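You operate a simulated robot arm through the tools that you are given. There is no shell and no other tool. Be economical: measure what you need, move in short steps, check, and stop when the job is done.

You are at the controls of a simulated robot arm. One attempt, no reset.

TASK
Take the cream pad and leave it on the yellow wide tray.
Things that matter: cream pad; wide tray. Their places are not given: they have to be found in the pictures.

Only the result counts: the job must be done as asked and must still hold three seconds after the hand-in. Knocking over, shifting, dropping, spilling or breaking anything else fails it.

THE ROBOT
A 6-joint arm with a two-finger parallel gripper, fixed in place. Base frame: the origin is at the foot of the arm, x ahead of it, y to its left, z up; the work surface is at about z = 0. Units: mm, degrees, N and s.
With the tool pointing down near the work surface it reaches from about 160 to 420 mm from the base axis. Its first joint turns from -66.0 to 66.0 degrees. Payload 1.57 kg.
Tool frame: the origin (TCP) lies between the finger pads and is the grasp point; the fingertips stand 30 mm ahead of it; z points along the fingers, y is the line along which they close. Largest opening 80 mm; finger width 17, thickness 12; the body of the gripper, 40 by 82 mm, starts 80 mm behind the TCP.
Orientation is that of the tool frame in the base frame, as a unit quaternion [w, x, y, z]. With the fingers straight down and closing along the base's y, the tool's x points along the base's -x, its y along +y and its z along -z.

THE INTERFACE
- The arm moves only by the tool apply_moves. Its argument "plan" is a list of rows, each a list of 7 numbers: the turn, a rotation vector about the base's x, y, z in rad, then the shift along the base's x, y, z in mm, then the opening in per cent of the stroke, from 0 (shut) to 100 (fully open). In form: [[wx, wy, wz, dx, dy, dz, grip], ...]. A call has 1 to 20 rows; each row is the pose to reach, as a shift and turn from the pose commanded when the call began. Each row takes 0.2 s and may step no farther than 50 mm and 8.6 degrees from the row before; otherwise, or with a gripper value out of range, the whole call is refused. Where a pose cannot be reached the arm comes as near as it can. A force on the tool above 40 N (or 10 N above the force at the start of the call, whichever is more), or a blocked arm, ends the call early, and 0.2 s more pass. The fingers move at their own pace (about 153 mm/s each) and stop on an object; they squeeze with about 43 N. The grip force told is the motor's: it shows also when the fingers shut on nothing. Time passes only in rows, and 0.2 s behind the last, so rows that repeat a pose let the fingers close. The reply holds the time, the measured pose of the TCP, the force on the tool along the base axes, the opening and the grip force, in the units named above and with some noise.
- Cameras (640 x 400 px; columns grow to the right, rows downward): "scene" is fixed at [54.1, -352.5, 407.4]; the picture's right is [0.66, -0.75, 0.00], its down [-0.57, -0.50, -0.65] and it looks along [0.49, 0.43, -0.76] (base axes); focal length 214 px, centre (320, 200). "wrist" rides on the gripper at [-32, 0, -78] in the tool frame; the picture's right is [0.00, -1.00, 0.00], its down [0.97, 0.00, -0.24] and it looks along [0.24, 0.00, 0.97] (tool axes); focal length 218 px, centre (320, 200).
- grab_frame(camera): a new picture of that camera. The clock stands still meanwhile.
- point_at(camera, pixels): for up to 12 pixels [column, row] of the newest picture of that camera ("zoom" is the newest enlarged one), the place [x, y, z] in the base frame of the surface seen there, good to about 2 mm, but the place of the scene camera against the robot may be out by one fixed shift of up to 12 mm in any direction. The clock stands still meanwhile.
- inspect(camera, box): a new picture of the part [left, top, right, bottom] of that camera's present view, enlarged. The clock stands still meanwhile.
- job_done(): hands the job in; it is judged then, once.

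Work in short steps. Measure before you move; look again where a grasp or a placing could have gone wrong, and mend it. You have 60 turns and 20 pictures in all, those below and enlarged ones among them. Open the gripper and draw the arm clear of the work before you hand the job in, unless the task says otherwise; then end with one line.

The tools are called by a JSON object that holds its "api" and its "payload". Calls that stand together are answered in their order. apply_moves: Moves the arm, as the interface text tells. Its arguments: {"type":"object","properties":{"plan":{"type":"array","items":{"type":"array","items":{"type":"number"}}}},"required":["plan"]} The other tools are called the same way: grab_frame (camera) takes a picture; point_at (camera, pixels) gives the place of the surface under pixels of a picture; inspect (camera, box) takes an enlarged picture of a part of a camera's view; job_done () hands the job in.

At the start:

```text
t: 0.0
eef_pos: [271.5, 16.6, 247.7]
tcp_rot: [0.0, 0.0, 1.0, -0.001]
force: [-0.7, 0.5, 0.4]
finger_gap: 80.0
grip_force: 0.1
```

scene: 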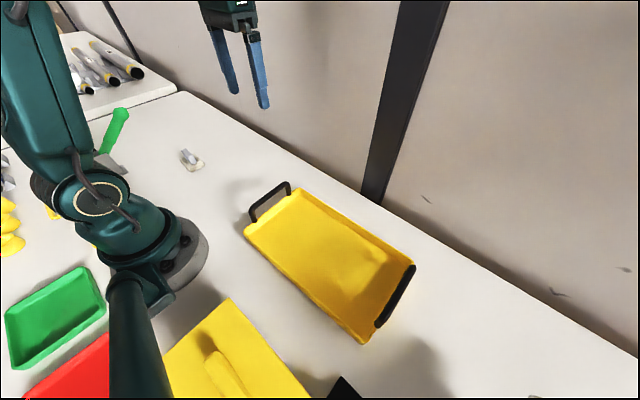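
wrist: 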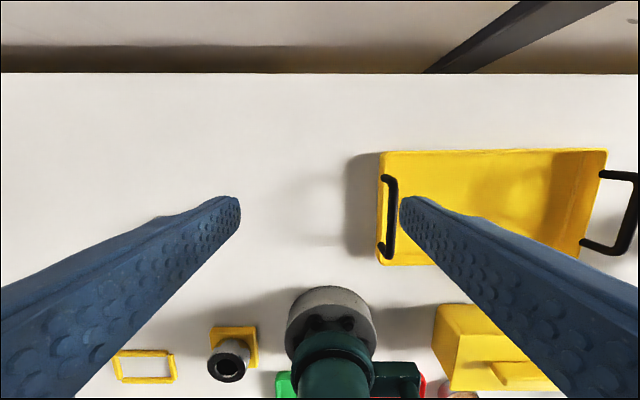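

The scene shows a yellow tray with black handles near (330,265) and a small pale object near (190,160), which may be the cream pad. I enlarge both areas.

{"api": "inspect", "payload": {"camera": "scene", "box": [140, 120, 300, 220]}}

{"api": "point_at", "payload": {"camera": "scene", "pixels": [[190, 158], [198, 165], [330, 265], [250, 232], [300, 190], [410, 265], [362, 340], [300, 240], [215, 190], [350, 250]]}}

{"api": "point_at", "payload": {"camera": "wrist", "pixels": [[480, 190], [385, 155], [605, 152], [580, 250], [385, 260], [312, 210], [300, 180], [390, 215], [148, 365], [230, 365]]}}

```text
4.00 times, centred on (220, 170) of scene
```

zoom: 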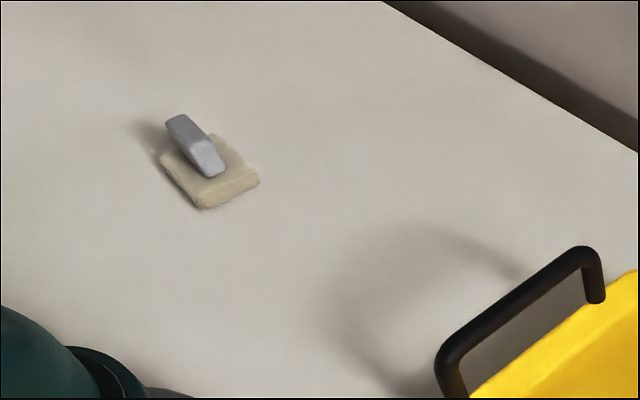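

```text
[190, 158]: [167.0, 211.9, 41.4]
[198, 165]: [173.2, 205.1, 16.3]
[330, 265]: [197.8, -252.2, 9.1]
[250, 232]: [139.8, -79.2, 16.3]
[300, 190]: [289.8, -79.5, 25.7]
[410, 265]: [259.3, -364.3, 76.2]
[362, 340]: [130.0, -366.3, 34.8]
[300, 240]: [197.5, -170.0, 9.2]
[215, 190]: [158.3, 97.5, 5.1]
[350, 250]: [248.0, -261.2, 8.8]
```

```text
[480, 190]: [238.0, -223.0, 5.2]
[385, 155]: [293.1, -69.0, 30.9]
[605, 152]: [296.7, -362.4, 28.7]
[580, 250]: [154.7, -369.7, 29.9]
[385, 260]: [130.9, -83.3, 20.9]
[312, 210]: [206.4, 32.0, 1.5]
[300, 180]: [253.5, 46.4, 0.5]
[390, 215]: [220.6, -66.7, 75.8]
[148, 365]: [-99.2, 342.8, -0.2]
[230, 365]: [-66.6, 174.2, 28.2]
```

The zoom shows a cream pad with a grey handle on top, around zoom (200,165). I measure its corners and the handle ends.

{"api": "point_at", "payload": {"camera": "zoom", "pixels": [[165, 160], [203, 202], [255, 182], [222, 140], [176, 120], [207, 155], [215, 172], [190, 138], [225, 185], [270, 220]]}}

{"api": "apply_moves", "payload": {"plan": [[0, 0, 0, -15, 35, 0, 100], [0, 0, 0, -30, 70, 0, 100], [0, 0, 0, -45, 110, 0, 100], [0, 0, 0, -60, 150, 0, 100], [0, 0, 0, -70, 180, 0, 100]]}}

{"api": "grab_frame", "payload": {"camera": "wrist"}}

```text
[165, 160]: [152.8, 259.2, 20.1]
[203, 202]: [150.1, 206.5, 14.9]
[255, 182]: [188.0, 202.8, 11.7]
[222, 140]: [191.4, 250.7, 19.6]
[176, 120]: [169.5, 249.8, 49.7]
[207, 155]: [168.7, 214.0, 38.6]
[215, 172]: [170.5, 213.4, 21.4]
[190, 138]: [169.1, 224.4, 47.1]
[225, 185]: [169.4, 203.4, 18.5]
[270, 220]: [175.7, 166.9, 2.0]
```

```text
t: 1.2
eef_pos: [199.9, 197.1, 250.5]
tcp_rot: [0.002, -0.001, 1.0, 0.0]
force: [0.3, 0.5, 0.5]
finger_gap: 80.1
grip_force: 0.0
```

```text
16 pictures are left
```

wrist: 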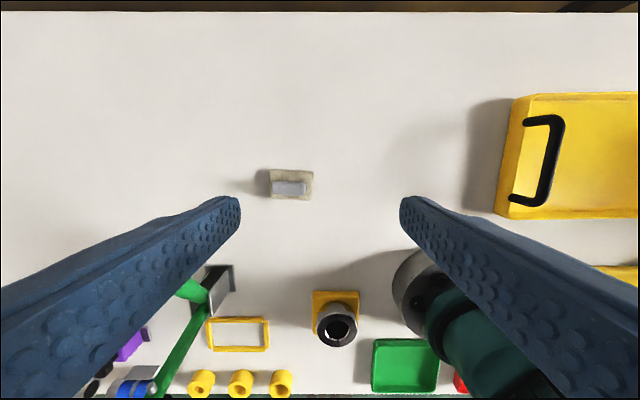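

The pad is at wrist (290,185), handle along y. I enlarge it and measure.

{"api": "inspect", "payload": {"camera": "wrist", "box": [240, 150, 352, 220]}}

{"api": "point_at", "payload": {"camera": "wrist", "pixels": [[272, 172], [311, 173], [310, 197], [272, 197], [275, 187], [304, 187], [290, 184], [290, 190], [290, 175], [290, 193]]}}

```text
5.71 times, centred on (296, 185) of wrist
```

zoom: 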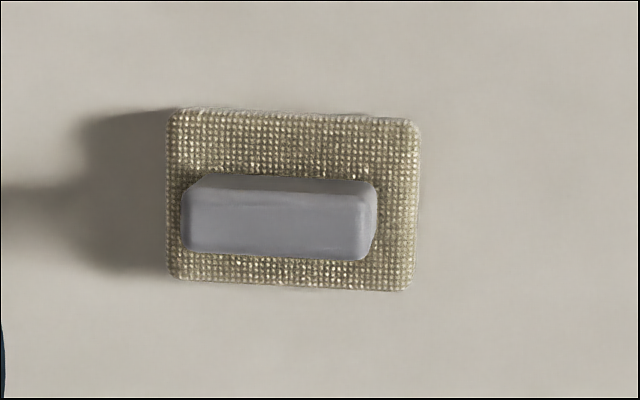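

```text
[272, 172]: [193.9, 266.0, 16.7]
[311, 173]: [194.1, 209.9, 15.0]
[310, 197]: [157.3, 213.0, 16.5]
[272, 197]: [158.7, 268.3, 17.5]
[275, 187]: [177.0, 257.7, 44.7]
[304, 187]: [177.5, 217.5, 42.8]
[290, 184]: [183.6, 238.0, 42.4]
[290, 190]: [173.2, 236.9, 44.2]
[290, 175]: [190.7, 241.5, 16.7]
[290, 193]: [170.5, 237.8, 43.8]
```

Pad spans x 157–195, y 211–267, and its handle is centred at (177,238), 15 mm wide along x, with its top at z 44. I turn the tool 90° and go above the handle at z≈128.

{"api": "apply_moves", "payload": {"plan": [[0, 0, 0.143, -2, 4, -10, 100], [0, 0, 0.286, -4, 8, -20, 100], [0, 0, 0.428, -6, 12, -30, 100], [0, 0, 0.571, -9, 16, -40, 100], [0, 0, 0.714, -11, 20, -50, 90], [0, 0, 0.857, -13, 24, -60, 80], [0, 0, 1.0, -16, 28, -70, 70], [0, 0, 1.142, -18, 32, -80, 65], [0, 0, 1.285, -20, 36, -95, 60], [0, 0, 1.428, -22, 40, -110, 60], [0, 0, 1.56, -24, 42, -120, 60], [0, 0, 1.56, -24, 42, -120, 60]]}}

{"api": "grab_frame", "payload": {"camera": "wrist"}}

```text
t: 3.8
eef_pos: [179.6, 239.6, 127.9]
tcp_rot: [0.0, -0.704, 0.71, 0.001]
force: [-0.2, -0.2, -1.0]
finger_gap: 48.4
grip_force: 0.0
```

```text
14 pictures are left
```

wrist: 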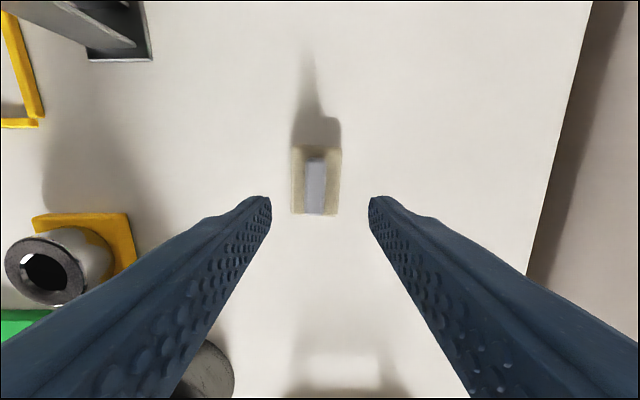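

The handle sits at wrist (315,185), centred between the fingers. I check its position from here.

{"api": "point_at", "payload": {"camera": "wrist", "pixels": [[307, 185], [323, 185], [315, 163], [315, 208], [315, 185], [297, 180], [335, 180]]}}

```text
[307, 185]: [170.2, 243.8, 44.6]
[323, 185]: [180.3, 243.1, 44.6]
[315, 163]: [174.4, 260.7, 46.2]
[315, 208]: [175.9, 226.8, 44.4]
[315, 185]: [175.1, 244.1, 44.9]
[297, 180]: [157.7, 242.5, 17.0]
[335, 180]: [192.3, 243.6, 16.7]
```

Handle centre is at about (175.5, 241), top z 44.5. I descend to TCP z≈50, tips about 20, just above the pad top.

{"api": "apply_moves", "payload": {"plan": [[0, 0, 0, -4, 0, -20, 60], [0, 0, 0, -4, 0, -40, 60], [0, 0, 0, -4, 0, -55, 60], [0, 0, 0, -4, 0, -68, 60], [0, 0, 0, -4, 0, -77, 60], [0, 0, 0, -4, 0, -77, 60]]}}

{"api": "apply_moves", "payload": {"plan": [[0, 0, 0, 0, 0, 0, 30], [0, 0, 0, 0, 0, 0, 10], [0, 0, 0, 0, 0, 0, 0], [0, 0, 0, 0, 0, 0, 0]]}}

```text
t: 5.2
eef_pos: [173.6, 238.6, 51.6]
tcp_rot: [0.0, -0.704, 0.71, 0.0]
force: [0.2, 0.5, 0.0]
finger_gap: 47.9
grip_force: 0.0
```

```text
t: 6.2
eef_pos: [173.3, 240.4, 50.6]
tcp_rot: [0.002, -0.703, 0.711, 0.0]
force: [0.6, -0.6, -0.2]
finger_gap: 14.9
grip_force: 30.6
```

The fingers stopped at 14.9 mm on the handle. I lift gently and look.

{"api": "apply_moves", "payload": {"plan": [[0, 0, 0, 0, 0, 10, 0], [0, 0, 0, 0, 0, 30, 0], [0, 0, 0, 0, 0, 55, 0], [0, 0, 0, 0, 0, 85, 0], [0, 0, 0, 0, 0, 120, 0], [0, 0, 0, 0, 0, 150, 0], [0, 0, 0, 0, 0, 150, 0]]}}

{"api": "grab_frame", "payload": {"camera": "wrist"}}

```text
t: 7.8
eef_pos: [173.2, 239.7, 202.4]
tcp_rot: [0.0, -0.705, 0.71, 0.001]
force: [0.2, 0.3, -0.8]
finger_gap: 14.6
grip_force: 30.7
```

```text
13 pictures are left
```

wrist: 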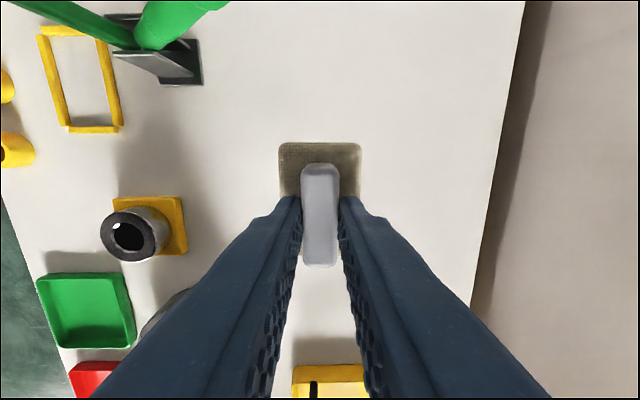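

Pad and handle lifted together (pad at wrist (320,200)). I carry it at z≈200 in an arc to above the tray centre, turning back on the way.

{"api": "apply_moves", "payload": {"plan": [[0, 0, -0.08, 10, -15, 0, 0], [0, 0, -0.17, 22, -40, 0, 0], [0, 0, -0.27, 35, -68, 0, 0], [0, 0, -0.37, 45, -98, 0, 0], [0, 0, -0.47, 54, -128, 0, 0], [0, 0, -0.57, 60, -158, 0, 0], [0, 0, -0.67, 64, -188, 0, 0], [0, 0, -0.77, 67, -218, 0, 0], [0, 0, -0.87, 67, -248, 0, 0], [0, 0, -0.97, 66, -278, 0, 0], [0, 0, -1.07, 63, -308, 0, 0], [0, 0, -1.17, 60, -338, 0, 0], [0, 0, -1.27, 56, -368, 0, 0], [0, 0, -1.37, 51, -398, 0, 0], [0, 0, -1.47, 46, -425, 0, 0], [0, 0, -1.53, 42, -442, 0, 0], [0, 0, -1.56, 40, -450, 0, 0], [0, 0, -1.56, 40, -450, 0, 0]]}}

{"api": "grab_frame", "payload": {"camera": "wrist"}}

{"api": "grab_frame", "payload": {"camera": "scene"}}

```text
t: 11.6
eef_pos: [213.4, -211.6, 201.7]
tcp_rot: [0.001, 0.0, 1.0, 0.0]
force: [-0.5, -0.7, -1.2]
finger_gap: 14.7
grip_force: 30.9
```

```text
12 pictures are left
```

wrist: 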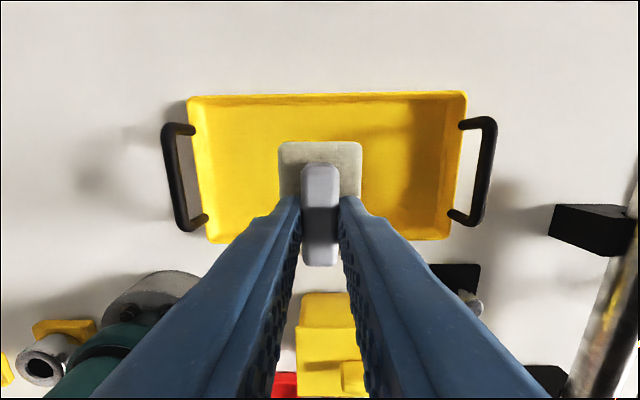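

```text
11 pictures are left
```

scene: 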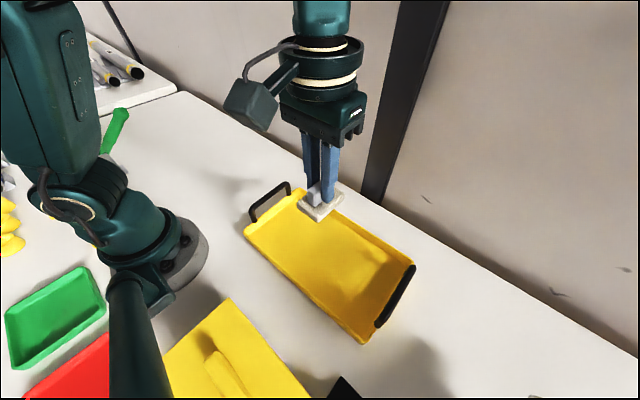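

The pad hangs over the tray middle. I measure the tray floor around it in the wrist picture.

{"api": "point_at", "payload": {"camera": "wrist", "pixels": [[320, 125], [250, 150], [230, 200], [390, 150], [420, 205], [410, 120], [200, 230], [450, 230], [465, 95], [190, 100], [325, 98]]}}

```text
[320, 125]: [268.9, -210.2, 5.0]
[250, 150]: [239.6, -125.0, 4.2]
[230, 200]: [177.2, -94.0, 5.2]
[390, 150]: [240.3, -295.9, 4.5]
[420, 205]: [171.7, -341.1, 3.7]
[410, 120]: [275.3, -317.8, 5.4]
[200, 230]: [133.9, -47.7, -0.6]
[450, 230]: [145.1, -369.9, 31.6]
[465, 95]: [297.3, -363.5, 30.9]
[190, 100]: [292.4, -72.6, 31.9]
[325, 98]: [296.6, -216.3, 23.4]
```

The floor is flat at z≈4.7, so the pad should touch at TCP z≈56. I lower to it, slowing at the end.

{"api": "apply_moves", "payload": {"plan": [[0, 0, 0, 2, -4, -30, 0], [0, 0, 0, 2, -4, -60, 0], [0, 0, 0, 2, -4, -90, 0], [0, 0, 0, 2, -4, -115, 0], [0, 0, 0, 2, -4, -130, 0], [0, 0, 0, 2, -4, -138, 0], [0, 0, 0, 2, -4, -142, 0], [0, 0, 0, 2, -4, -144.5, 0], [0, 0, 0, 2, -4, -144.5, 0]]}}

{"api": "inspect", "payload": {"camera": "scene", "box": [230, 180, 422, 300]}}

```text
t: 13.6
eef_pos: [216.2, -214.4, 54.8]
tcp_rot: [0.001, -0.002, 1.0, 0.0]
force: [0.0, -0.7, -0.5]
finger_gap: 15.0
grip_force: 30.4
```

```text
3.33 times, centred on (326, 240) of scene
```

zoom: 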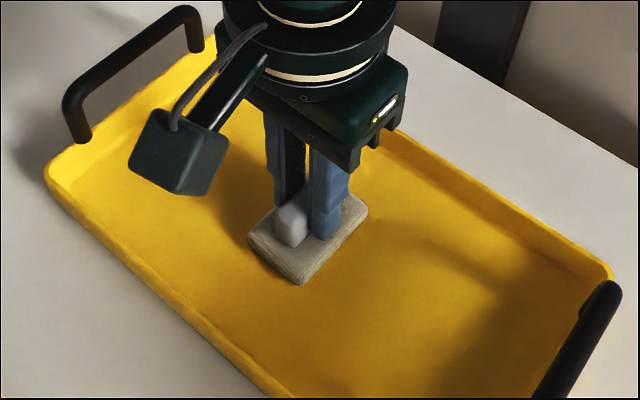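

The pad appears close to or on the floor (zoom (305,240)), but there is no clear contact force. I lower a further 2 mm in small steps.

{"api": "apply_moves", "payload": {"plan": [[0, 0, 0, 0, 0, -0.7, 0], [0, 0, 0, 0, 0, -1.4, 0], [0, 0, 0, 0, 0, -1.4, 0]]}}

```text
t: 14.4
eef_pos: [214.9, -214.6, 56.4]
tcp_rot: [0.001, -0.001, 1.0, -0.001]
force: [-0.8, 0.3, -1.2]
finger_gap: 14.7
grip_force: 30.2
```

Still no contact force (z -1.2). I keep lowering in 0.7 mm steps.

{"api": "apply_moves", "payload": {"plan": [[0, 0, 0, 0, 0, -0.7, 0], [0, 0, 0, 0, 0, -1.4, 0], [0, 0, 0, 0, 0, -1.4, 0]]}}

```text
t: 15.2
eef_pos: [215.9, -215.9, 54.4]
tcp_rot: [0.0, -0.002, 1.0, 0.0]
force: [-6.1, 4.3, 21.2]
finger_gap: 15.0
grip_force: 30.5
```

The force rose to 21 N up, so the pad is on the floor. I back off 1 mm, open partly and then rise.

{"api": "apply_moves", "payload": {"plan": [[0, 0, 0, 0, 0, 1, 0], [0, 0, 0, 0, 0, 1, 20], [0, 0, 0, 0, 0, 1, 40], [0, 0, 0, 0, 0, 1, 50], [0, 0, 0, 0, 0, 1, 50], [0, 0, 0, 0, 0, 15, 50], [0, 0, 0, 0, 0, 40, 50], [0, 0, 0, 0, 0, 75, 50], [0, 0, 0, 0, 0, 115, 50], [0, 0, 0, 0, 0, 150, 50], [0, 0, 0, 0, 0, 150, 50]]}}

{"api": "grab_frame", "payload": {"camera": "wrist"}}

{"api": "grab_frame", "payload": {"camera": "scene"}}

```text
t: 17.6
eef_pos: [215.7, -215.4, 204.0]
tcp_rot: [0.001, -0.001, 1.0, 0.0]
force: [0.4, 0.1, 0.8]
finger_gap: 39.9
grip_force: 0.2
```

```text
9 pictures are left
```

wrist: 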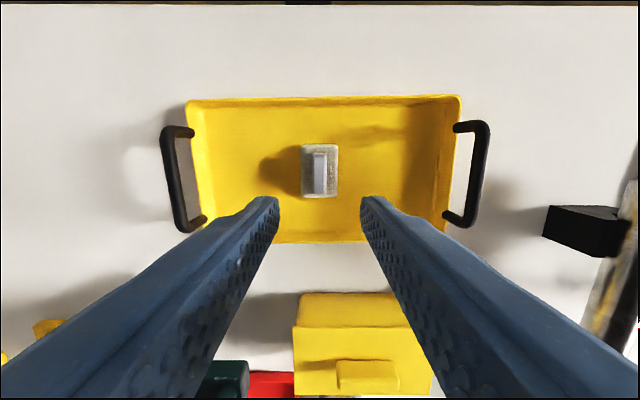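

```text
8 pictures are left
```

scene: 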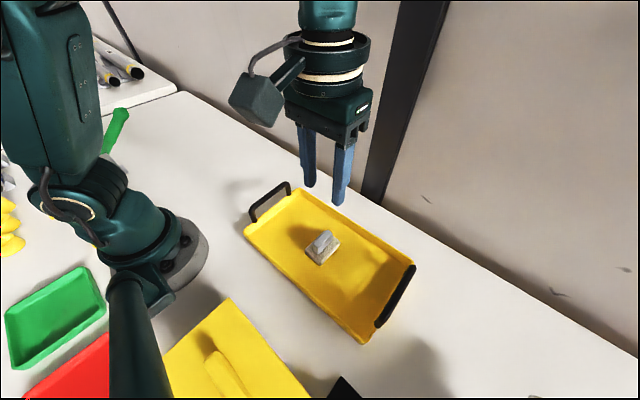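

The pad lies flat in the middle of the tray (wrist (320,170)), the gripper is open and well clear, and the tray has not moved. I hand the job in.

{"api": "job_done", "payload": {}}

```text
The job is handed in.
```

The cream pad is lying flat in the middle of the yellow wide tray. The arm is clear, the tray did not move, and I have handed the job in.
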